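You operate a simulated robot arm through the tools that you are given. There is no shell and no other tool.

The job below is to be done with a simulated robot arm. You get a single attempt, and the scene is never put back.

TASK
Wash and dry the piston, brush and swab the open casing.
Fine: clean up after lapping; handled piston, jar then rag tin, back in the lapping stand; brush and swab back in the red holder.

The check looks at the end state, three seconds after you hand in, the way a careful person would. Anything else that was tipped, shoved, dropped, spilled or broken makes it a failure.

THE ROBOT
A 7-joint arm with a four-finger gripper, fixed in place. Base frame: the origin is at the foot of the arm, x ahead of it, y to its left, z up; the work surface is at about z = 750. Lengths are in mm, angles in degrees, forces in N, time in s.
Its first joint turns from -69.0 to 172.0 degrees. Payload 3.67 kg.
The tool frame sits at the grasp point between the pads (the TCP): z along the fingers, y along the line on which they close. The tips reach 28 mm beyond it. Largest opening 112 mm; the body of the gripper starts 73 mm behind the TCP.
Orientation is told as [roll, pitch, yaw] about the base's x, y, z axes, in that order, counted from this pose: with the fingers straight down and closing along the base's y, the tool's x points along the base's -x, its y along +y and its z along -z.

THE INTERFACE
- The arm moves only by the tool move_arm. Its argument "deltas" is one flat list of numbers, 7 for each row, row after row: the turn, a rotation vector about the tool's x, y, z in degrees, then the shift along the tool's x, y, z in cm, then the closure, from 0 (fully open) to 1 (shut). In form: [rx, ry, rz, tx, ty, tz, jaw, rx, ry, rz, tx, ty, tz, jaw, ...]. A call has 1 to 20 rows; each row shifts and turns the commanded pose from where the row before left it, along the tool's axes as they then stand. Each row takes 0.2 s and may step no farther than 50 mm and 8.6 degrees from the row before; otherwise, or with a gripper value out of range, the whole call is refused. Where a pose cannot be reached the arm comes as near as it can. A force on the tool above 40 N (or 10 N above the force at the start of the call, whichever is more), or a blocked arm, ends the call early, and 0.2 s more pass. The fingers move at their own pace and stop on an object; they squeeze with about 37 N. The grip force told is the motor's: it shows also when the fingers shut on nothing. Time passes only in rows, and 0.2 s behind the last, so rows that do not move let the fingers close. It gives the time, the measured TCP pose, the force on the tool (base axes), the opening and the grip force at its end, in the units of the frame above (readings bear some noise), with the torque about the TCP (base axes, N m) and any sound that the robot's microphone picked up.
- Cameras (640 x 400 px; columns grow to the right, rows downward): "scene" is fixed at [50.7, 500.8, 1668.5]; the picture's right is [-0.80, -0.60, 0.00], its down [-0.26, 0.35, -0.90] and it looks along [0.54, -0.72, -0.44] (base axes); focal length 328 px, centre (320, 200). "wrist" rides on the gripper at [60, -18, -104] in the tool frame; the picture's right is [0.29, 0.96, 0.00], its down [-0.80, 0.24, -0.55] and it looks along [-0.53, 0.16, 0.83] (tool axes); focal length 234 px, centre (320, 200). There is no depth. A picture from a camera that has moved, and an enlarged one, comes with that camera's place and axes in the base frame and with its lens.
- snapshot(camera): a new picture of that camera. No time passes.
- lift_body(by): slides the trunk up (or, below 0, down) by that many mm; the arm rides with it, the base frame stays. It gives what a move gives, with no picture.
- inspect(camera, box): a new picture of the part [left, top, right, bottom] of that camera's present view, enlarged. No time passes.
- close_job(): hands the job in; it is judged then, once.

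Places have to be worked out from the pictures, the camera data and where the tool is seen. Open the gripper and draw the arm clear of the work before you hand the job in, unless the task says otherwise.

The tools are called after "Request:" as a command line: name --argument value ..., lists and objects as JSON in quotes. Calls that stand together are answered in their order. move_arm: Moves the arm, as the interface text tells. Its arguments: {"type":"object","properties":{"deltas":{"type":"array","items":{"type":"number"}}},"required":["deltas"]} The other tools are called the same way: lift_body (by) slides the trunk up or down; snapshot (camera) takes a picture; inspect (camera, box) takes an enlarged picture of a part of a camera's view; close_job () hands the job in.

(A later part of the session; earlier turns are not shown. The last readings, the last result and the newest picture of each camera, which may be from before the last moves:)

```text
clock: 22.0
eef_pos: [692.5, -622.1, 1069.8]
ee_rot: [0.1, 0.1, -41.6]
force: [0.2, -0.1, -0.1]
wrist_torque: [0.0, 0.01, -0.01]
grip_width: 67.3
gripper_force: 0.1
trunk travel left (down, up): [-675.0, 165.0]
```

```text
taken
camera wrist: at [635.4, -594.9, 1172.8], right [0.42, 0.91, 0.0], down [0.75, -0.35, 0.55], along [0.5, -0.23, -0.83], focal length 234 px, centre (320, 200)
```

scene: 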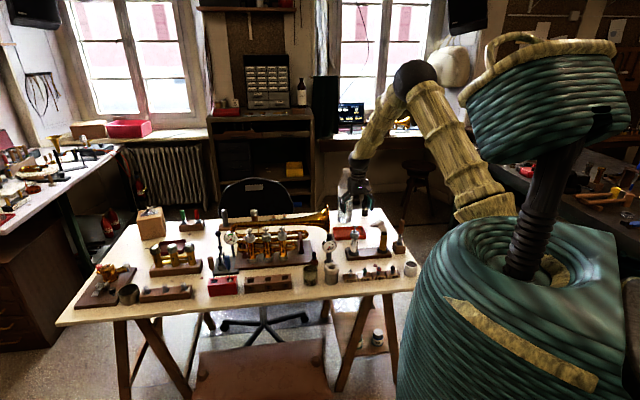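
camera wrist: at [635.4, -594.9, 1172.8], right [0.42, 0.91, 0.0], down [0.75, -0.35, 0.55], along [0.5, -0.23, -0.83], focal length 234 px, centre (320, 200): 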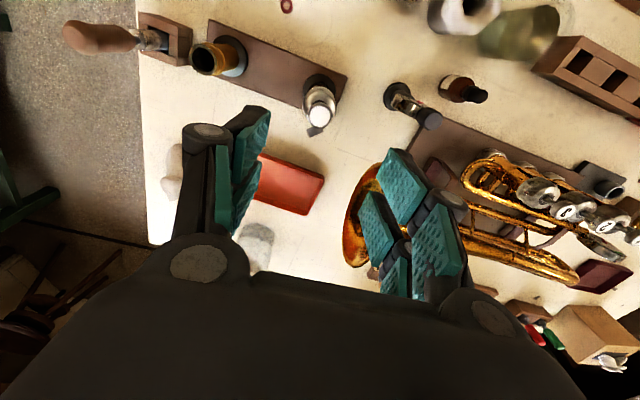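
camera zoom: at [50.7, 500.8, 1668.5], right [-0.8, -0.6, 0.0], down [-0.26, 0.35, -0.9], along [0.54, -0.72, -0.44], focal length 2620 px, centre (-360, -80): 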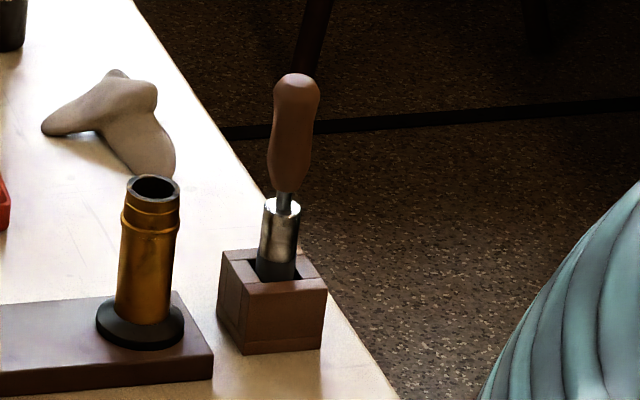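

The valve looks exactly as before. The handled piston stands in the wooden block near (540,-784): handle z≈851–928, cylinder ~22 mm below. I'll move there high up for a close view.

Request:
move_arm --deltas '[0, 0, 0, 1.85, -3.757, 0.1, 0.2, 0, 0, 0, 1.85, -3.757, 0.1, 0, 0, 0, 0, 1.85, -3.757, 0.1, 0, 0, 0, 0, 1.85, -3.757, 0.1, 0, 0, 0, 0, 1.85, -3.757, 0.1, 0, 0, 0, 0, 1.85, -3.757, 0.1, 0, 0, 0, 6.7, 0, 0, 0, 0, 0, 0, 6.7, 0, 0, 0, 0, 0, 0, 0, 0, 0, 0, 0]'

Request:
snapshot --camera "wrist"

Request:
inspect --camera "scene" --box '[388, 212, 413, 260]'

```text
clock: 24.0
eef_pos: [457.2, -715.7, 1063.9]
ee_rot: [0.3, 0.0, -55.2]
force: [-0.2, -0.2, -0.1]
wrist_torque: [-0.01, 0.01, -0.01]
grip_width: 112.0
gripper_force: 0.1
trunk travel left (down, up): [-675.0, 165.0]
```

```text
taken
camera wrist: at [408.5, -675.9, 1165.8], right [0.62, 0.78, 0.0], down [0.65, -0.52, 0.55], along [0.44, -0.34, -0.83], focal length 234 px, centre (320, 200)
```

wrist: 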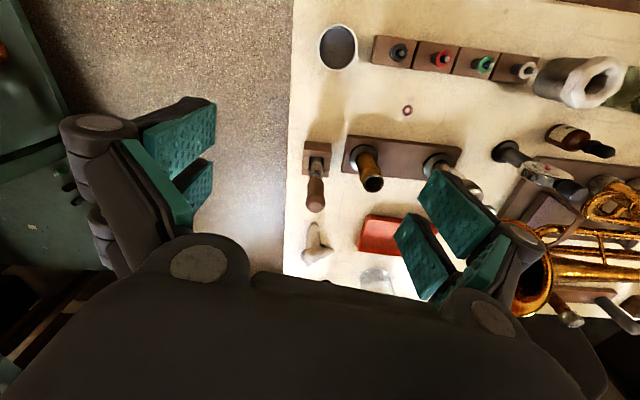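

```text
8.33 times, centred on (400, 236) of scene
camera zoom: at [50.7, 500.8, 1668.5], right [-0.8, -0.6, 0.0], down [-0.26, 0.35, -0.9], along [0.54, -0.72, -0.44], focal length 2729 px, centre (-351, -100)
```

zoom: 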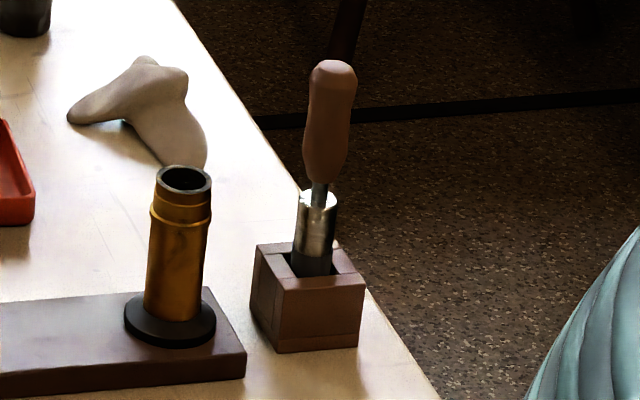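

Request:
inspect --camera "wrist" --box '[280, 130, 360, 220]'

Request:
inspect --camera "wrist" --box '[520, 40, 640, 130]'

```text
4.44 times, centred on (320, 175) of wrist
camera zoom: at [408.5, -675.9, 1165.8], right [0.62, 0.78, 0.0], down [0.65, -0.52, 0.55], along [0.44, -0.34, -0.83], focal length 1041 px, centre (320, 311)
```

zoom: 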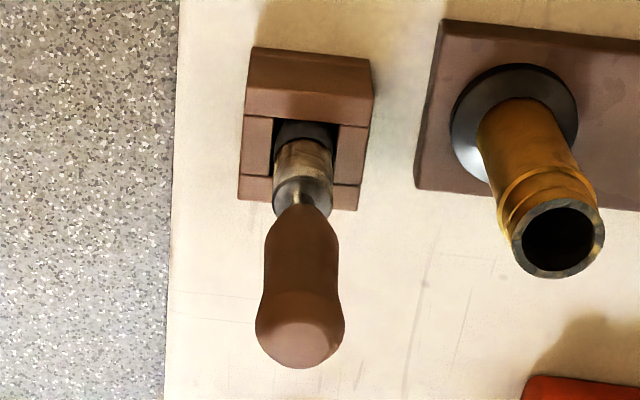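

```text
4.44 times, centred on (580, 85) of wrist
camera zoom: at [408.5, -675.9, 1165.8], right [0.62, 0.78, 0.0], down [0.65, -0.52, 0.55], along [0.44, -0.34, -0.83], focal length 1041 px, centre (-836, 711)
```

zoom: 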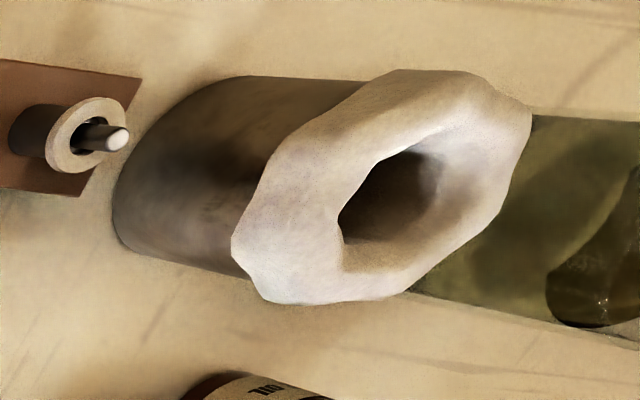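

The piston in the block is clear now: axis about (537,-785). I'll move above it with the gripper pre-narrowed to ~67 mm so the finger clears the casing beside it.

Request:
move_arm --deltas '[0, 0, 0, -3.4, 0.867, 2.3, 0.4, 0, 0, 0, -3.4, 0.867, 2.3, 0.4, 0, 0, 0, -3.42, 0.867, 2.3, 0.4, 0, 0, 0, 0, 0, 0, 0.4]'

Request:
inspect --camera "wrist" --box '[240, 80, 400, 230]'

Request:
inspect --camera "scene" --box '[370, 170, 430, 260]'

```text
clock: 25.0
eef_pos: [535.8, -785.3, 995.9]
ee_rot: [0.3, 0.2, -55.2]
force: [-0.6, 0.7, 0.6]
wrist_torque: [-0.02, -0.04, -0.03]
grip_width: 67.3
gripper_force: 0.1
trunk travel left (down, up): [-675.0, 165.0]
```

```text
2.67 times, centred on (320, 155) of wrist
camera zoom: at [486.5, -745.2, 1098.6], right [0.62, 0.78, 0.01], down [0.65, -0.52, 0.55], along [0.44, -0.34, -0.83], focal length 624 px, centre (320, 320)
```

zoom: 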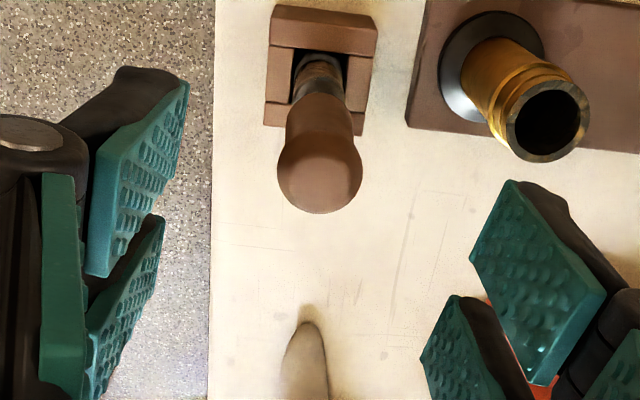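

```text
4.44 times, centred on (400, 215) of scene
camera zoom: at [50.7, 500.8, 1668.5], right [-0.8, -0.6, 0.0], down [-0.26, 0.35, -0.9], along [0.54, -0.72, -0.44], focal length 1455 px, centre (-36, 133)
```

zoom: 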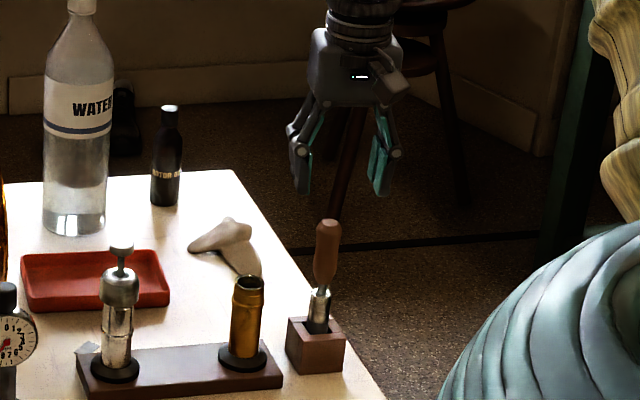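

Aligned within about 1 mm. I'll descend straight down to the handle's middle (TCP z≈892) with the fingers open around it.

Request:
move_arm --deltas '[0, 0, 0, 0, 0, 3.5, 0.4, 0, 0, 0, 0, 0, 3.5, 0.4, 0, 0, 0, 0, 0, 3.4, 0.4, 0, 0, 0, 0, 0, 0, 0.4]'

Request:
inspect --camera "wrist" --box '[220, 60, 420, 280]'

Request:
inspect --camera "scene" --box '[380, 200, 420, 260]'

```text
clock: 26.0
eef_pos: [537.3, -783.4, 890.3]
ee_rot: [0.3, 0.2, -55.1]
force: [0.8, 0.0, 0.3]
wrist_torque: [0.0, 0.01, -0.01]
grip_width: 67.2
gripper_force: 0.0
trunk travel left (down, up): [-675.0, 165.0]
```

```text
1.82 times, centred on (320, 170) of wrist
camera zoom: at [487.3, -744.4, 993.8], right [0.62, 0.78, 0.0], down [0.65, -0.52, 0.55], along [0.44, -0.34, -0.83], focal length 426 px, centre (320, 254)
```

zoom: 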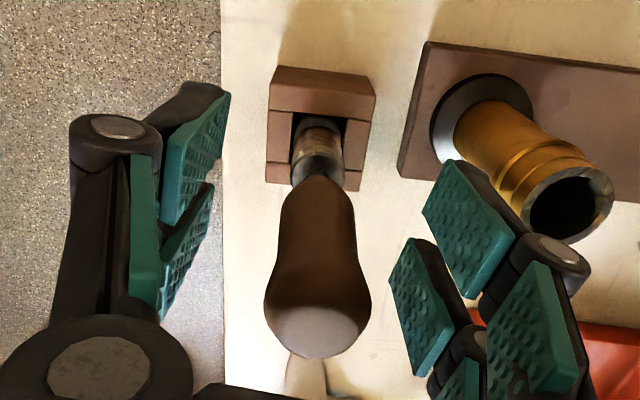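

```text
6.67 times, centred on (400, 230) of scene
camera zoom: at [50.7, 500.8, 1668.5], right [-0.8, -0.6, 0.0], down [-0.26, 0.35, -0.9], along [0.54, -0.72, -0.44], focal length 2183 px, centre (-213, 0)
```

zoom: 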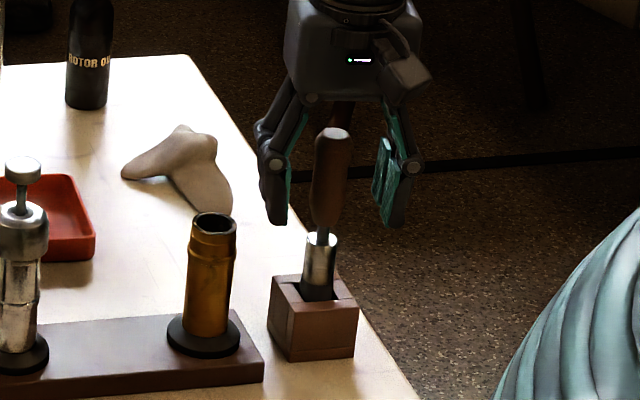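

The handle stands centred between the pads. I'll close on it with still rows.

Request:
move_arm --deltas '[0, 0, 0, 0, 0, 0, 0.6, 0, 0, 0, 0, 0, 0, 0.7, 0, 0, 0, 0, 0, 0, 0.85, 0, 0, 0, 0, 0, 0, 1, 0, 0, 0, 0, 0, 0, 1]'

Request:
inspect --camera "wrist" --box '[220, 60, 420, 280]'

```text
clock: 27.2
eef_pos: [536.6, -785.0, 891.0]
ee_rot: [0.2, 0.1, -55.1]
force: [-1.0, 0.4, 1.2]
wrist_torque: [0.06, 0.04, -0.03]
grip_width: 23.4
gripper_force: 36.8
trunk travel left (down, up): [-675.0, 165.0]
```

```text
1.82 times, centred on (320, 170) of wrist
camera zoom: at [487.7, -744.6, 993.8], right [0.62, 0.78, 0.0], down [0.65, -0.52, 0.55], along [0.44, -0.34, -0.83], focal length 426 px, centre (320, 254)
```

zoom: 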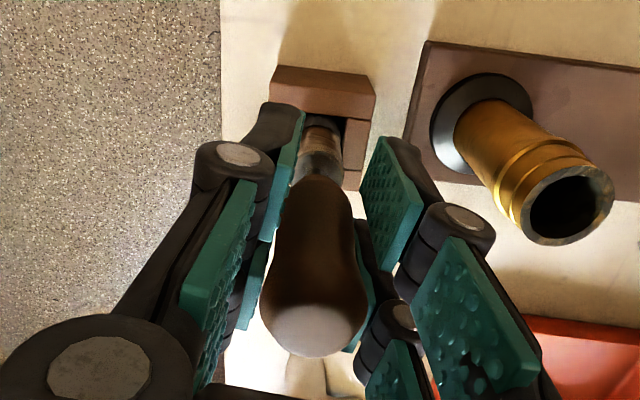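

Gripped at 23.4 mm with no side force. I'll lift slowly and watch the force.

Request:
move_arm --deltas '[0, 0, 0, 0, 0, -0.5, 1, 0, 0, 0, 0, 0, -1, 1, 0, 0, 0, 0, 0, -1.5, 1, 0, 0, 0, 0, 0, -2, 1, 0, 0, 0, 0, 0, -2, 1, 0, 0, 0, 0, 0, -2, 1, 0, 0, 0, 0, 0, -2, 1, 0, 0, 0, 0, 0, -2, 1, 0, 0, 0, 0, 0, 0, 1]'

Request:
inspect --camera "scene" --box '[375, 190, 425, 260]'

Request:
snapshot --camera "wrist"

```text
clock: 29.2
eef_pos: [536.9, -785.3, 1019.2]
ee_rot: [0.2, 0.2, -55.1]
force: [0.1, 0.2, -0.9]
wrist_torque: [-0.01, 0.0, 0.01]
grip_width: 23.4
gripper_force: 37.0
trunk travel left (down, up): [-675.0, 165.0]
```

```text
5.71 times, centred on (400, 225) of scene
camera zoom: at [50.7, 500.8, 1668.5], right [-0.8, -0.6, 0.0], down [-0.26, 0.35, -0.9], along [0.54, -0.72, -0.44], focal length 1871 px, centre (-137, 57)
```

zoom: 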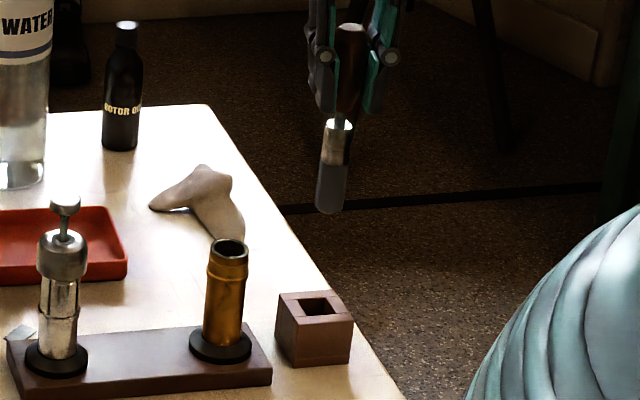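

```text
taken
camera wrist: at [488.4, -745.1, 1122.5], right [0.62, 0.78, 0.0], down [0.65, -0.52, 0.55], along [0.44, -0.34, -0.83], focal length 234 px, centre (320, 200)
```

wrist: 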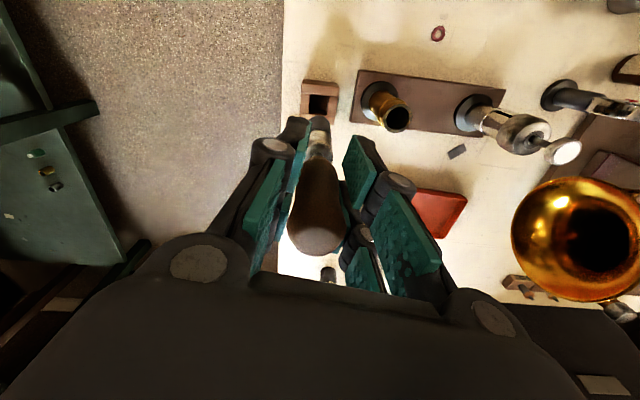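

The piston is free: silver top, grey-coated lower ~45 mm, bottom about 122 mm below the TCP. I'll raise a bit more and carry it over to above the jar near (739,-349).

Request:
move_arm --deltas '[0, 0, 0, 0, 0, -3, 1, 0, 0, 0, 0, 0, -3, 1, 0, 0, 0, 2.017, 3.458, 0, 1, 0, 0, 0, 2.017, 3.458, 0, 1, 0, 0, 0, 2.017, 3.458, 0, 1, 0, 0, 0, 2.017, 3.458, 0, 1, 0, 0, 0, 2.017, 3.458, 0, 1, 0, 0, 0, 2.017, 3.458, 0, 1, 0, 0, 0, 2.017, 3.458, 0, 1, 0, 0, 0, 2.017, 3.458, 0, 1, 0, 0, 0, 2.017, 3.458, 0, 1, 0, 0, 0, 2.017, 3.458, 0, 1, 0, 0, 0, 2.017, 3.458, 0, 1, 0, 0, 0, 2.017, 3.458, 0, 1, 0, 0, 0, 0, 0, 0, 1]'

Request:
snapshot --camera "wrist"

Request:
snapshot --camera "scene"

```text
clock: 32.4
eef_pos: [739.8, -347.8, 1083.4]
ee_rot: [0.3, 0.3, -55.1]
force: [0.1, -0.1, -1.3]
wrist_torque: [0.01, -0.01, 0.01]
grip_width: 23.4
gripper_force: 36.9
trunk travel left (down, up): [-675.0, 165.0]
```

```text
taken
camera wrist: at [689.7, -308.7, 1186.2], right [0.62, 0.78, 0.01], down [0.65, -0.52, 0.55], along [0.44, -0.34, -0.83], focal length 234 px, centre (320, 200)
```

wrist: 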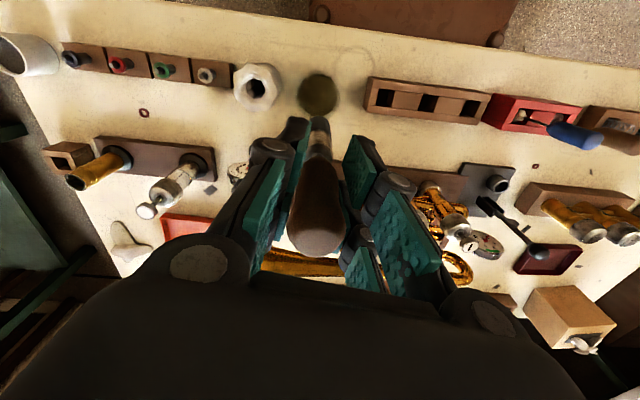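

```text
taken
```

scene: 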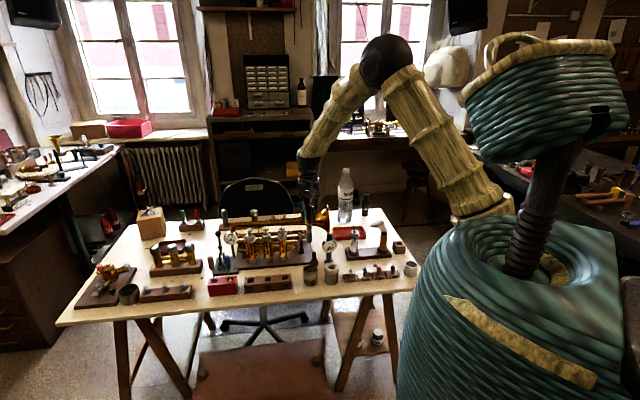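

Request:
inspect --camera "wrist" --box '[220, 40, 420, 160]'

Request:
inspect --camera "scene" --box '[290, 190, 350, 295]'

Request:
inspect --camera "wrist" --box '[480, 80, 640, 180]'

```text
3.20 times, centred on (320, 100) of wrist
camera zoom: at [689.7, -308.7, 1186.2], right [0.62, 0.78, 0.01], down [0.65, -0.52, 0.55], along [0.44, -0.34, -0.83], focal length 749 px, centre (320, 520)
```

zoom: 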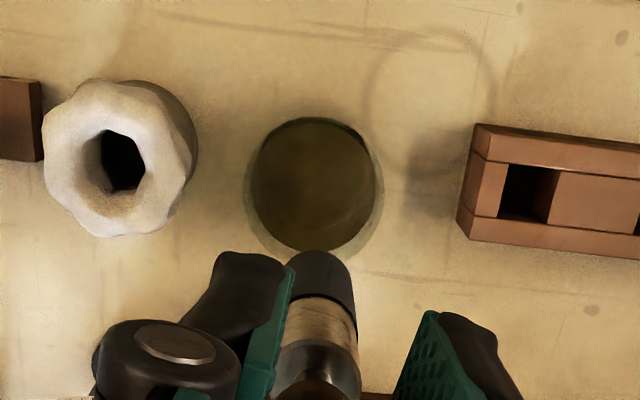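

```text
3.81 times, centred on (320, 242) of scene
camera zoom: at [50.7, 500.8, 1668.5], right [-0.8, -0.6, 0.0], down [-0.26, 0.35, -0.9], along [0.54, -0.72, -0.44], focal length 1248 px, centre (320, 38)
```

zoom: 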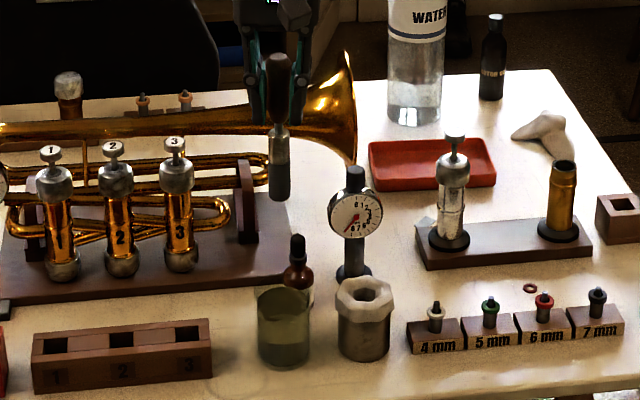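

```text
4.00 times, centred on (560, 130) of wrist
camera zoom: at [689.7, -308.7, 1186.2], right [0.62, 0.78, 0.01], down [0.65, -0.52, 0.55], along [0.44, -0.34, -0.83], focal length 937 px, centre (-640, 480)
```

zoom: 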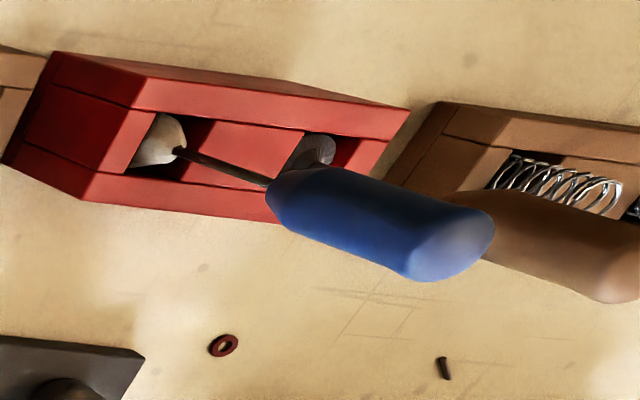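

Jar centre reads about (740,-351), piston hangs on the TCP axis. I'll shift ~2.5 mm to centre and lower until the piston bottom is partway into the jar, then check.

Request:
move_arm --deltas '[0, 0, 0, -0.25, -0.09, 0, 1, 0, 0, 0, 0, 0, 4, 1, 0, 0, 0, 0, 0, 4, 1, 0, 0, 0, 0, 0, 4, 1, 0, 0, 0, 0, 0, 1.5, 1, 0, 0, 0, 0, 0, 0, 1]'

Request:
inspect --camera "scene" --box '[300, 235, 350, 290]'

Request:
inspect --camera "wrist" --box '[240, 40, 400, 160]'

```text
clock: 33.8
eef_pos: [740.8, -349.6, 945.7]
ee_rot: [0.2, 0.1, -55.1]
force: [0.9, 0.5, -1.5]
wrist_torque: [0.0, 0.02, 0.01]
grip_width: 23.4
gripper_force: 36.5
trunk travel left (down, up): [-675.0, 165.0]
```

```text
7.27 times, centred on (325, 262) of scene
camera zoom: at [50.7, 500.8, 1668.5], right [-0.8, -0.6, 0.0], down [-0.26, 0.35, -0.9], along [0.54, -0.72, -0.44], focal length 2382 px, centre (284, -254)
```

zoom: 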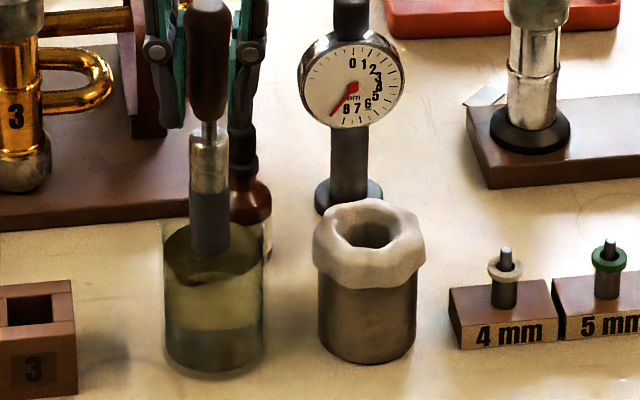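

```text
3.33 times, centred on (320, 100) of wrist
camera zoom: at [690.8, -310.0, 1049.9], right [0.62, 0.78, 0.0], down [0.65, -0.52, 0.55], along [0.44, -0.34, -0.83], focal length 781 px, centre (320, 533)
```

zoom: 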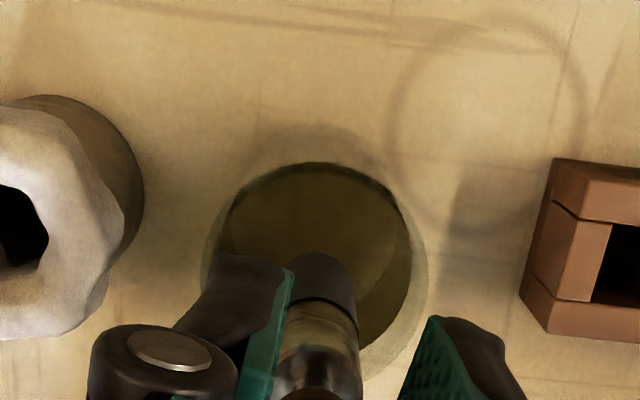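

The piston bottom is at the rim, a couple of millimetres toward one side. I'll nudge it to centre and lower into the liquid in modest steps.

Request:
move_arm --deltas '[0, 0, 0, 0, -0.2, 0, 1, 0, 0, 0, 0, 0, 1.5, 1, 0, 0, 0, 0, 0, 1.5, 1, 0, 0, 0, 0, 0, 1.5, 1, 0, 0, 0, 0, 0, 1, 1, 0, 0, 0, 0, 0, 0, 1]'

Request:
inspect --camera "scene" --box '[300, 235, 350, 290]'

Request:
inspect --camera "wrist" --box '[240, 40, 400, 160]'

```text
clock: 35.2
eef_pos: [739.4, -350.6, 890.6]
ee_rot: [0.2, 0.1, -55.1]
force: [0.4, -0.4, -2.5]
wrist_torque: [0.01, -0.01, 0.0]
grip_width: 23.4
gripper_force: 36.7
trunk travel left (down, up): [-675.0, 165.0]
```

```text
7.27 times, centred on (325, 262) of scene
camera zoom: at [50.7, 500.8, 1668.5], right [-0.8, -0.6, 0.0], down [-0.26, 0.35, -0.9], along [0.54, -0.72, -0.44], focal length 2382 px, centre (284, -254)
```

zoom: 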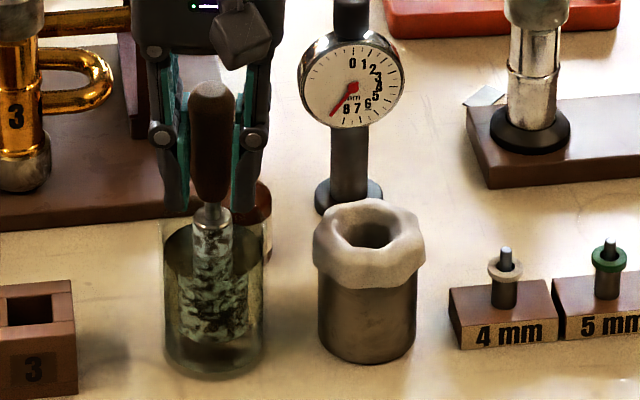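

```text
3.33 times, centred on (320, 100) of wrist
camera zoom: at [689.6, -310.7, 995.1], right [0.62, 0.78, 0.0], down [0.65, -0.52, 0.55], along [0.44, -0.34, -0.83], focal length 781 px, centre (320, 533)
```

zoom: 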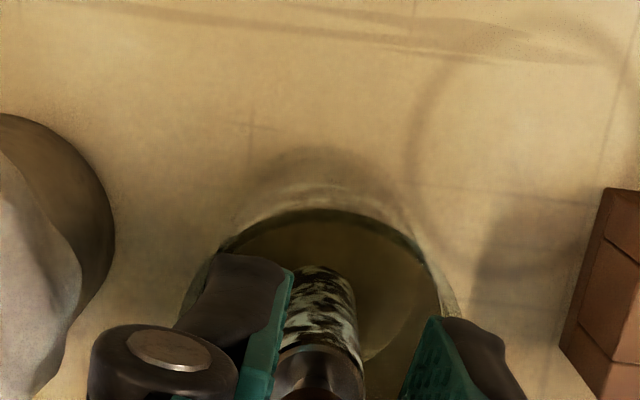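

The coated surface now shows a mottled wet look, so the wash is acting. I'll agitate: short up-and-down strokes with twisting, staying inside the jar.

Request:
move_arm --deltas '[0, 0, 0, 0, 0, 0.3, 1, 0, 0, 6, 0, 0, -0.8, 1, 0, 0, 6, 0, 0, -0.8, 1, 0, 0, -6, 0, 0, 0.8, 1, 0, 0, -6, 0, 0, 0.8, 1, 0, 0, 6, 0, 0, -0.8, 1, 0, 0, 6, 0, 0, -0.8, 1, 0, 0, -6, 0, 0, 0.8, 1, 0, 0, -6, 0, 0, 0.8, 1, 0, 0, 6, 0, 0, -0.8, 1, 0, 0, 6, 0, 0, -0.8, 1, 0, 0, -6, 0, 0, 0.8, 1, 0, 0, -6, 0, 0, 0.8, 1, 0, 0, 0, 0, 0, 0, 1, 0, 0, 0, 0, 0, 0, 1]'

Request:
inspect --camera "scene" --box '[300, 235, 350, 290]'

Request:
inspect --camera "wrist" --box '[240, 40, 400, 160]'

```text
clock: 38.4
eef_pos: [741.3, -350.4, 888.7]
ee_rot: [0.2, 0.1, -55.1]
force: [0.2, 1.9, -0.8]
wrist_torque: [-0.01, 0.01, 0.02]
grip_width: 23.3
gripper_force: 36.4
trunk travel left (down, up): [-675.0, 165.0]
```

```text
7.27 times, centred on (325, 262) of scene
camera zoom: at [50.7, 500.8, 1668.5], right [-0.8, -0.6, 0.0], down [-0.26, 0.35, -0.9], along [0.54, -0.72, -0.44], focal length 2382 px, centre (284, -254)
```

zoom: 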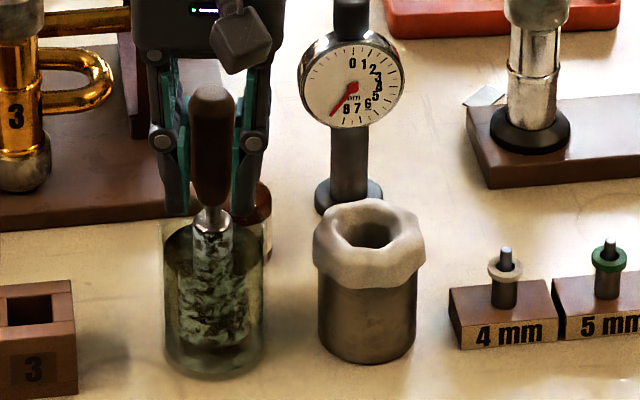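

```text
3.33 times, centred on (320, 100) of wrist
camera zoom: at [690.1, -311.4, 992.1], right [0.62, 0.78, 0.0], down [0.65, -0.52, 0.55], along [0.44, -0.34, -0.83], focal length 781 px, centre (320, 533)
```

zoom: 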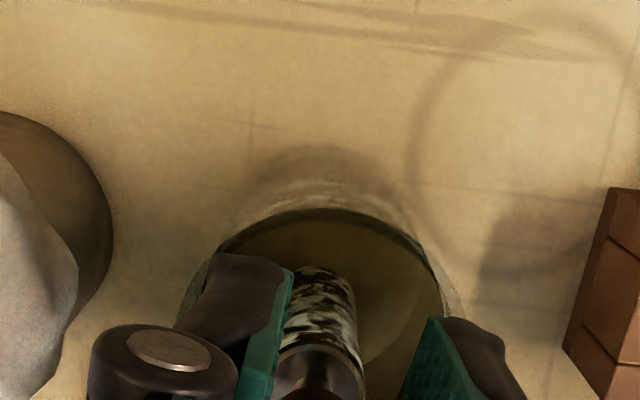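

I'll raise the piston out above the rim and look at it in air to judge whether the compound has come off.

Request:
move_arm --deltas '[0, 0, 0, 0, 0, -1.5, 1, 0, 0, 0, 0, 0, -2, 1, 0, 0, 0, 0, 0, -2, 1, 0, 0, 0, 0, 0, -2, 1, 0, 0, 0, 0, 0, -2, 1, 0, 0, 0, 0, 0, 0, 1]'

Request:
inspect --camera "scene" --box '[300, 215, 350, 290]'

Request:
inspect --camera "wrist" --box '[240, 40, 400, 160]'

```text
clock: 39.8
eef_pos: [739.6, -350.9, 983.3]
ee_rot: [0.2, 0.1, -55.0]
force: [0.0, 0.6, -1.9]
wrist_torque: [0.0, 0.03, 0.03]
grip_width: 23.5
gripper_force: 36.8
trunk travel left (down, up): [-675.0, 165.0]
```

```text
5.33 times, centred on (325, 252) of scene
camera zoom: at [50.7, 500.8, 1668.5], right [-0.8, -0.6, 0.0], down [-0.26, 0.35, -0.9], along [0.54, -0.72, -0.44], focal length 1746 px, centre (293, -80)
```

zoom: 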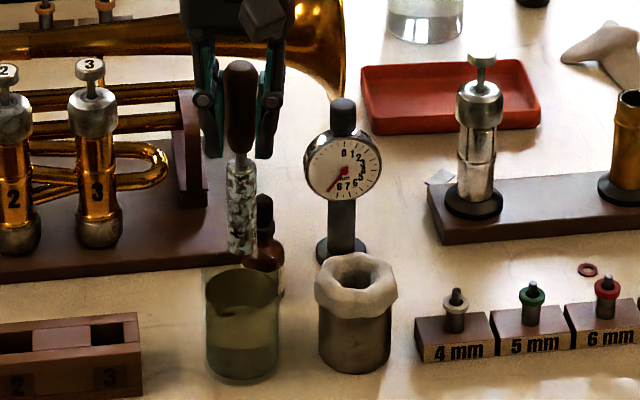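

```text
3.33 times, centred on (320, 100) of wrist
camera zoom: at [689.3, -312.2, 1087.2], right [0.62, 0.78, 0.0], down [0.65, -0.52, 0.55], along [0.44, -0.34, -0.83], focal length 781 px, centre (320, 533)
```

zoom: 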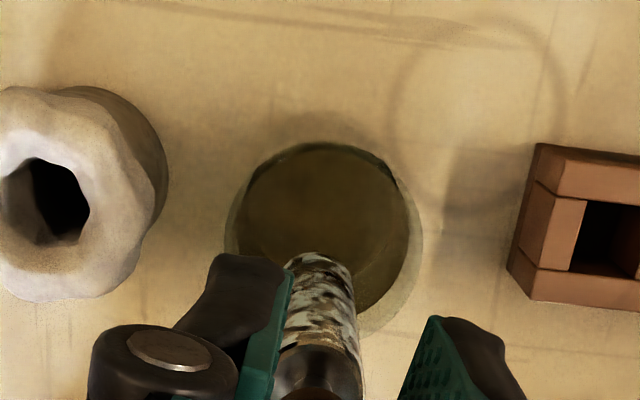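

I'll zoom in on the piston in air to tell "wet" from "still coated".

Request:
inspect --camera "scene" --box '[306, 240, 326, 265]'

Request:
inspect --camera "wrist" --box '[295, 105, 355, 150]'

```text
16.00 times, centred on (316, 252) of scene
camera zoom: at [50.7, 500.8, 1668.5], right [-0.8, -0.6, 0.0], down [-0.26, 0.35, -0.9], along [0.54, -0.72, -0.44], focal length 5240 px, centre (384, -640)
```

zoom: 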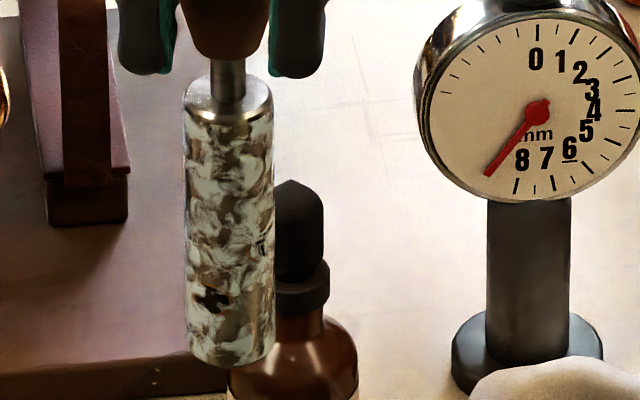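

```text
8.89 times, centred on (325, 128) of wrist
camera zoom: at [689.3, -312.2, 1087.2], right [0.62, 0.78, 0.0], down [0.65, -0.52, 0.55], along [0.44, -0.34, -0.83], focal length 2082 px, centre (276, 844)
```

zoom: 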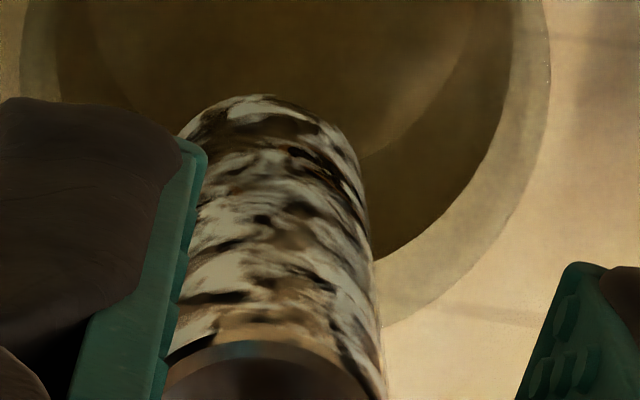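

The surface looks metallic with pale wet film. To be thorough I'll dip once more with longer agitation and then compare.

Request:
move_arm --deltas '[0, 0, 0, 0, 0, 2.5, 1, 0, 0, 0, 0, 0, 2.5, 1, 0, 0, 0, 0, 0, 2.5, 1, 0, 0, 0, 0, 0, 2, 1, 0, 0, 7, 0, 0, -0.9, 1, 0, 0, 7, 0, 0, -0.9, 1, 0, 0, -7, 0, 0, 0.9, 1, 0, 0, -7, 0, 0, 0.9, 1, 0, 0, 7, 0, 0, -0.9, 1, 0, 0, 7, 0, 0, -0.9, 1, 0, 0, -7, 0, 0, 0.9, 1, 0, 0, -7, 0, 0, 0.9, 1, 0, 0, 0, 0, 0, 0, 1, 0, 0, 0, 0, 0, 0, 1, 0, 0, 0, 0, 0, 0, 1, 0, 0, 0, 0, 0, 0, 1, 0, 0, 0, 0, 0, 0, 1, 0, 0, 0, 0, 0, 0, 1]'

Request:
move_arm --deltas '[0, 0, 0, 0, 0, -1.5, 1, 0, 0, 0, 0, 0, -2, 1, 0, 0, 0, 0, 0, -2, 1, 0, 0, 0, 0, 0, -2, 1, 0, 0, 0, 0, 0, -2, 1, 0, 0, 0, 0, 0, 0, 1]'

Request:
inspect --camera "scene" --box '[306, 240, 326, 265]'

```text
clock: 43.6
eef_pos: [739.5, -351.2, 889.6]
ee_rot: [0.2, 0.1, -55.2]
force: [-0.1, -0.9, -1.1]
wrist_torque: [0.02, 0.01, -0.01]
grip_width: 23.7
gripper_force: 37.2
trunk travel left (down, up): [-675.0, 165.0]
```

```text
clock: 45.0
eef_pos: [739.2, -351.8, 983.8]
ee_rot: [0.2, 0.2, -55.0]
force: [0.7, -1.0, -0.9]
wrist_torque: [-0.01, 0.0, -0.04]
grip_width: 23.3
gripper_force: 37.1
trunk travel left (down, up): [-675.0, 165.0]
```

```text
16.00 times, centred on (316, 252) of scene
camera zoom: at [50.7, 500.8, 1668.5], right [-0.8, -0.6, 0.0], down [-0.26, 0.35, -0.9], along [0.54, -0.72, -0.44], focal length 5240 px, centre (384, -640)
```

zoom: 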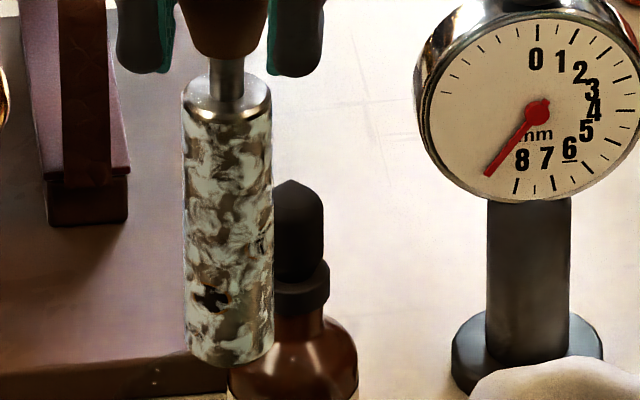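

Same pattern, so that is the wet state. Now I'll carry it to above the rag tin near (674.5,-412) and check the alignment with the hole.

Request:
move_arm --deltas '[0, 0, 0, -0.427, -2.94, 0, 1, 0, 0, 0, -0.427, -2.94, 0, 1, 0, 0, 0, -0.427, -2.94, 0, 1, 0, 0, 0, 0, 0, 0, 1]'

Request:
inspect --camera "scene" --box '[310, 225, 350, 290]'

Request:
inspect --camera "wrist" --box '[260, 60, 380, 150]'

```text
clock: 46.0
eef_pos: [674.5, -412.3, 983.9]
ee_rot: [0.2, 0.1, -55.0]
force: [-0.1, 0.4, -1.6]
wrist_torque: [-0.01, 0.01, 0.0]
grip_width: 23.4
gripper_force: 37.0
trunk travel left (down, up): [-675.0, 165.0]
```

```text
6.15 times, centred on (330, 258) of scene
camera zoom: at [50.7, 500.8, 1668.5], right [-0.8, -0.6, 0.0], down [-0.26, 0.35, -0.9], along [0.54, -0.72, -0.44], focal length 2015 px, centre (258, -154)
```

zoom: 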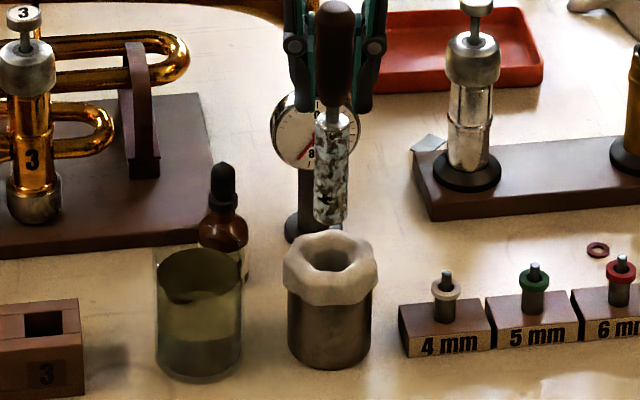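

```text
4.44 times, centred on (320, 105) of wrist
camera zoom: at [625.0, -372.2, 1087.1], right [0.62, 0.78, 0.0], down [0.65, -0.52, 0.55], along [0.44, -0.34, -0.83], focal length 1041 px, centre (320, 622)
```

zoom: 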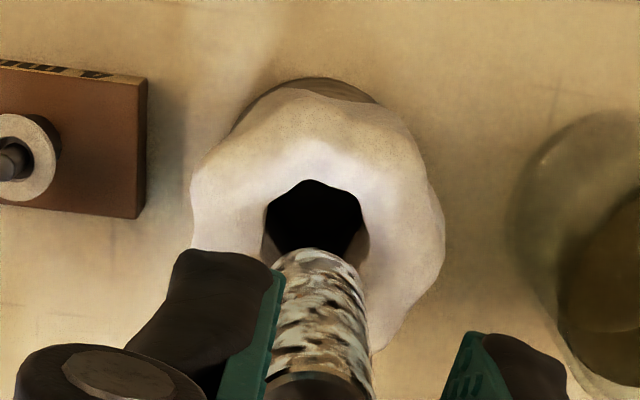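

I'll zoom both cameras tighter to measure the lateral offset between the piston bottom and the rag hole.

Request:
inspect --camera "scene" --box '[320, 250, 344, 280]'

Request:
inspect --camera "wrist" --box '[295, 90, 345, 130]'

```text
13.33 times, centred on (332, 265) of scene
camera zoom: at [50.7, 500.8, 1668.5], right [-0.8, -0.6, 0.0], down [-0.26, 0.35, -0.9], along [0.54, -0.72, -0.44], focal length 4366 px, centre (160, -667)
```

zoom: 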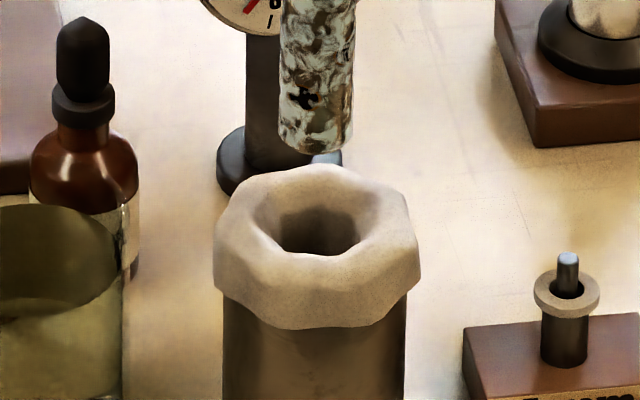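

```text
10.00 times, centred on (320, 110) of wrist
camera zoom: at [625.0, -372.2, 1087.1], right [0.62, 0.78, 0.0], down [0.65, -0.52, 0.55], along [0.44, -0.34, -0.83], focal length 2342 px, centre (320, 1100)
```

zoom: 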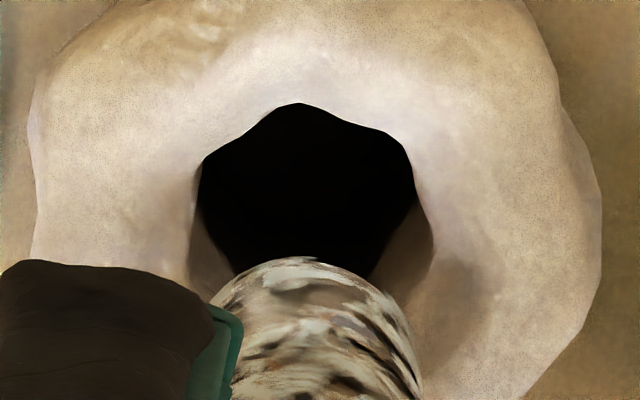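

The hole centre is ~2–3 mm inward of the piston axis. I'll correct that and lower until the bottom is just above the rag, then re-check.

Request:
move_arm --deltas '[0, 0, 0, 0.25, -0.05, 0, 1, 0, 0, 0, 0, 0, 1.5, 1, 0, 0, 0, 0, 0, 1.5, 1, 0, 0, 0, 0, 0, 0, 1]'

Request:
inspect --camera "scene" --box '[320, 250, 344, 280]'

Request:
inspect --camera "wrist" --box '[280, 80, 360, 150]'

```text
clock: 47.0
eef_pos: [671.6, -410.0, 954.2]
ee_rot: [0.2, 0.1, -55.2]
force: [0.4, 0.7, -1.7]
wrist_torque: [-0.04, 0.01, 0.01]
grip_width: 23.4
gripper_force: 36.8
trunk travel left (down, up): [-675.0, 165.0]
```

```text
13.33 times, centred on (332, 265) of scene
camera zoom: at [50.7, 500.8, 1668.5], right [-0.8, -0.6, 0.0], down [-0.26, 0.35, -0.9], along [0.54, -0.72, -0.44], focal length 4366 px, centre (160, -667)
```

zoom: 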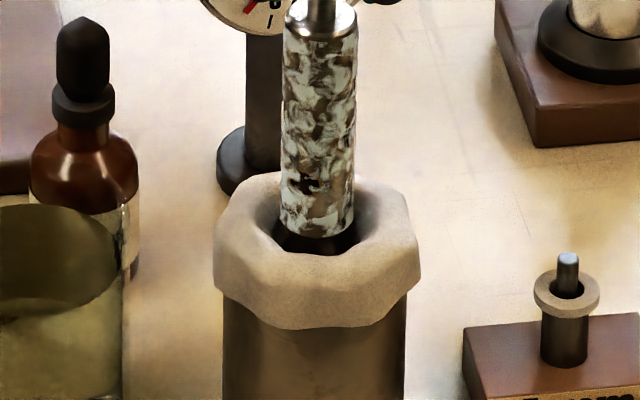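

```text
5.71 times, centred on (320, 115) of wrist
camera zoom: at [622.4, -370.2, 1057.3], right [0.62, 0.78, 0.0], down [0.65, -0.52, 0.55], along [0.44, -0.34, -0.83], focal length 1338 px, centre (320, 686)
```

zoom: 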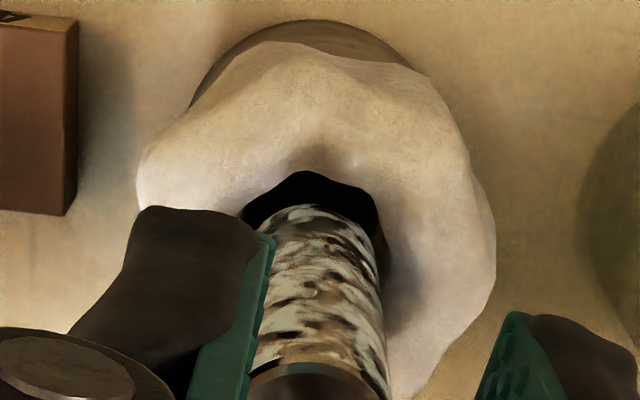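

Nearly centred: about 1 mm inward and half a millimetre to one side. I'll correct and lower into the rag in small steps, watching force.

Request:
move_arm --deltas '[0, 0, 0, -0.1, -0.05, 0, 1, 0, 0, 0, 0, 0, 0.6, 1, 0, 0, 0, 0, 0, 0.6, 1, 0, 0, 0, 0, 0, 0.6, 1, 0, 0, 0, 0, 0, 0.6, 1, 0, 0, 0, 0, 0, 0, 1]'

Request:
inspect --camera "scene" --box '[320, 250, 344, 280]'

Request:
inspect --camera "wrist" --box '[280, 80, 360, 150]'

```text
clock: 48.4
eef_pos: [672.4, -410.8, 930.3]
ee_rot: [0.2, 0.1, -55.0]
force: [0.5, 0.3, -1.8]
wrist_torque: [0.03, 0.0, -0.03]
grip_width: 23.6
gripper_force: 36.8
trunk travel left (down, up): [-675.0, 165.0]
```

```text
13.33 times, centred on (332, 265) of scene
camera zoom: at [50.7, 500.8, 1668.5], right [-0.8, -0.6, 0.0], down [-0.26, 0.35, -0.9], along [0.54, -0.72, -0.44], focal length 4366 px, centre (160, -667)
```

zoom: 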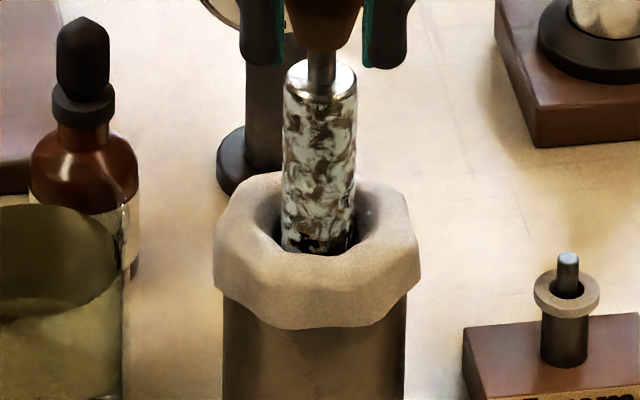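

```text
5.71 times, centred on (320, 115) of wrist
camera zoom: at [623.0, -371.5, 1033.4], right [0.62, 0.78, 0.0], down [0.65, -0.52, 0.55], along [0.44, -0.34, -0.83], focal length 1338 px, centre (320, 686)
```

zoom: 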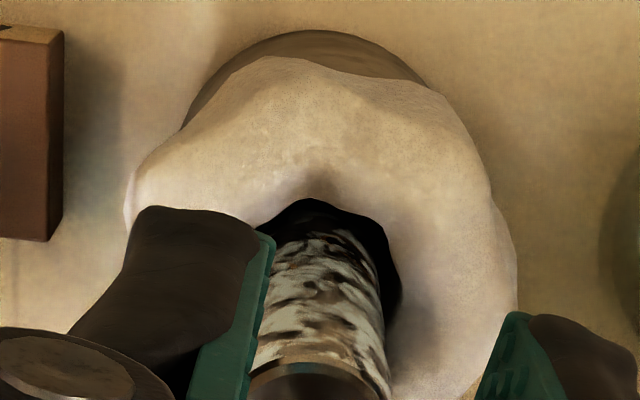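

The bottom is inside the hole with no contact force. I'll continue down in 4 mm steps and read the force.

Request:
move_arm --deltas '[0, 0, 0, 0, 0.04, 0.4, 1, 0, 0, 0, 0, 0, 0.4, 1, 0, 0, 0, 0, 0, 0.4, 1, 0, 0, 0, 0, 0, 0.4, 1, 0, 0, 0, 0, 0, 0, 1]'

Request:
inspect --camera "scene" --box '[320, 250, 344, 280]'

```text
clock: 49.6
eef_pos: [673.9, -410.6, 912.9]
ee_rot: [0.2, 0.1, -55.1]
force: [-0.1, -0.8, -0.8]
wrist_torque: [0.01, 0.02, 0.0]
grip_width: 23.4
gripper_force: 37.4
trunk travel left (down, up): [-675.0, 165.0]
```

```text
13.33 times, centred on (332, 265) of scene
camera zoom: at [50.7, 500.8, 1668.5], right [-0.8, -0.6, 0.0], down [-0.26, 0.35, -0.9], along [0.54, -0.72, -0.44], focal length 4366 px, centre (160, -667)
```

zoom: 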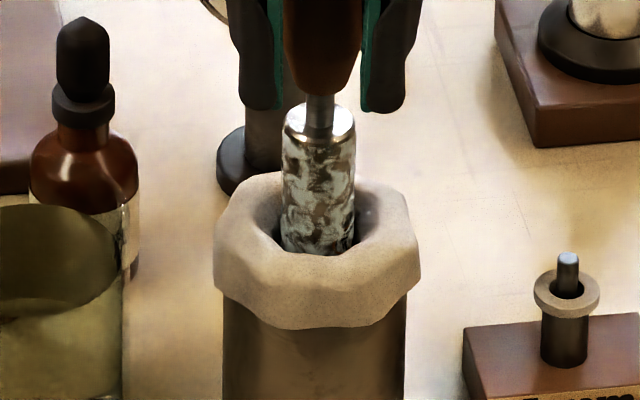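

No contact yet; the piston is about 30 mm into the rag. I'll keep lowering in small steps.

Request:
move_arm --deltas '[0, 0, 0, 0, 0, 0.4, 1, 0, 0, 0, 0, 0, 0.4, 1, 0, 0, 0, 0, 0, 0.4, 1, 0, 0, 0, 0, 0, 0.4, 1, 0, 0, 0, 0, 0, 0, 1]'

Request:
inspect --camera "scene" --box '[320, 250, 344, 280]'

```text
clock: 50.8
eef_pos: [673.0, -411.8, 897.6]
ee_rot: [0.3, 0.1, -55.1]
force: [-0.5, 0.7, -2.1]
wrist_torque: [-0.01, 0.0, -0.02]
grip_width: 23.3
gripper_force: 37.1
trunk travel left (down, up): [-675.0, 165.0]
```

```text
13.33 times, centred on (332, 265) of scene
camera zoom: at [50.7, 500.8, 1668.5], right [-0.8, -0.6, 0.0], down [-0.26, 0.35, -0.9], along [0.54, -0.72, -0.44], focal length 4366 px, centre (160, -667)
```

zoom: 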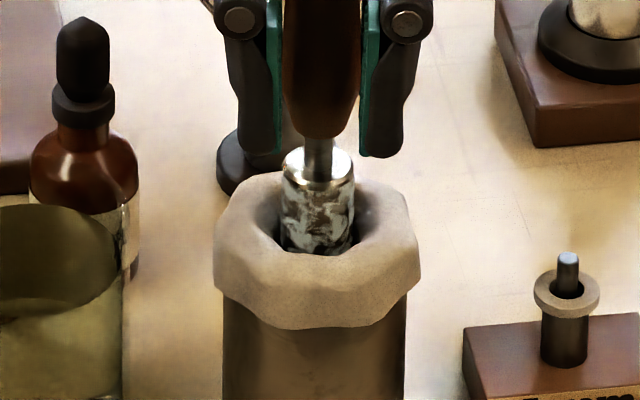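

Still no contact. I'll go a little deeper, then wipe with up-and-down strokes and twists inside the rag.

Request:
move_arm --deltas '[0, 0, 0, 0, 0, 0.3, 1, 0, 0, 0, 0, 0, 0.3, 1, 0, 0, 0, 0, 0, 0.3, 1, 0, 0, 0, 0, 0, 0, 1, 0, 0, 7, 0, 0, -0.6, 1, 0, 0, 7, 0, 0, -0.6, 1, 0, 0, -7, 0, 0, 0.6, 1, 0, 0, -7, 0, 0, 0.6, 1, 0, 0, 7, 0, 0, -0.6, 1, 0, 0, 7, 0, 0, -0.6, 1, 0, 0, -7, 0, 0, 0.6, 1, 0, 0, -7, 0, 0, 0.6, 1, 0, 0, 7, 0, 0, 0, 1, 0, 0, 7, 0, 0, 0, 1, 0, 0, -7, 0, 0, 0, 1, 0, 0, -7, 0, 0, 0, 1, 0, 0, 0, 0, 0, 0, 1, 0, 0, 0, 0, 0, 0, 1]'

Request:
inspect --camera "scene" --box '[320, 250, 344, 280]'

```text
clock: 54.6
eef_pos: [673.3, -411.3, 887.9]
ee_rot: [0.2, 0.0, -55.1]
force: [0.4, -0.4, -1.2]
wrist_torque: [0.01, -0.03, 0.03]
grip_width: 23.4
gripper_force: 36.8
trunk travel left (down, up): [-675.0, 165.0]
```

```text
13.33 times, centred on (332, 265) of scene
camera zoom: at [50.7, 500.8, 1668.5], right [-0.8, -0.6, 0.0], down [-0.26, 0.35, -0.9], along [0.54, -0.72, -0.44], focal length 4366 px, centre (160, -667)
```

zoom: 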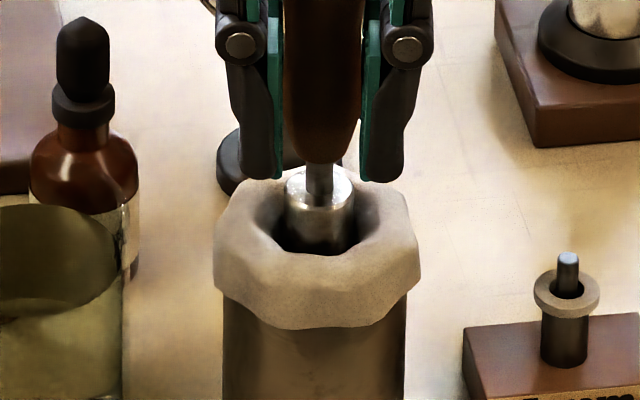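

The visible part is now clean bright metal — dried. I'll wait a moment more in the rag, then lift out and inspect the whole piston.

Request:
move_arm --deltas '[0, 0, 7, 0, 0, 0, 1, 0, 0, -7, 0, 0, 0, 1, 0, 0, 0, 0, 0, 0, 1, 0, 0, 0, 0, 0, -1, 1, 0, 0, 0, 0, 0, -1.5, 1, 0, 0, 0, 0, 0, -1.5, 1, 0, 0, 0, 0, 0, -2, 1, 0, 0, 0, 0, 0, -2, 1, 0, 0, 0, 0, 0, -2, 1, 0, 0, 0, 0, 0, -2, 1, 0, 0, 0, 0, 0, 0, 1]'

Request:
inspect --camera "scene" --box '[316, 235, 346, 280]'

Request:
inspect --camera "wrist" --box '[280, 80, 360, 150]'

```text
clock: 57.0
eef_pos: [673.2, -412.1, 1007.8]
ee_rot: [0.2, 0.3, -55.2]
force: [0.2, -1.0, -1.0]
wrist_torque: [0.02, 0.03, 0.0]
grip_width: 23.4
gripper_force: 37.1
trunk travel left (down, up): [-675.0, 165.0]
```

```text
8.89 times, centred on (331, 258) of scene
camera zoom: at [50.7, 500.8, 1668.5], right [-0.8, -0.6, 0.0], down [-0.26, 0.35, -0.9], along [0.54, -0.72, -0.44], focal length 2911 px, centre (222, -311)
```

zoom: 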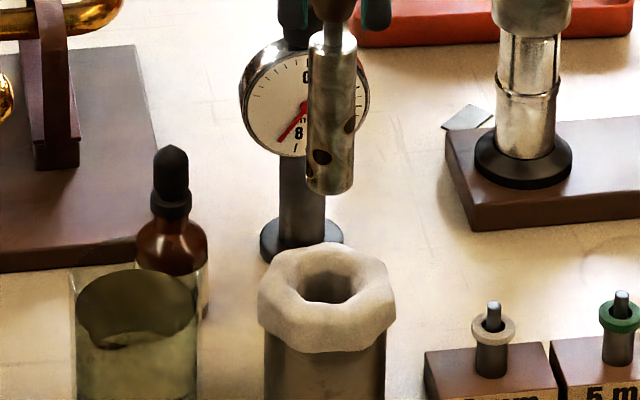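

```text
5.71 times, centred on (320, 115) of wrist
camera zoom: at [623.2, -372.0, 1111.2], right [0.62, 0.78, 0.0], down [0.65, -0.52, 0.55], along [0.44, -0.34, -0.83], focal length 1338 px, centre (320, 686)
```

zoom: 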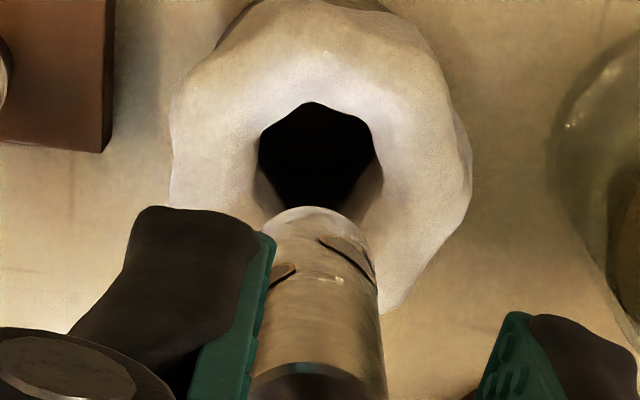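

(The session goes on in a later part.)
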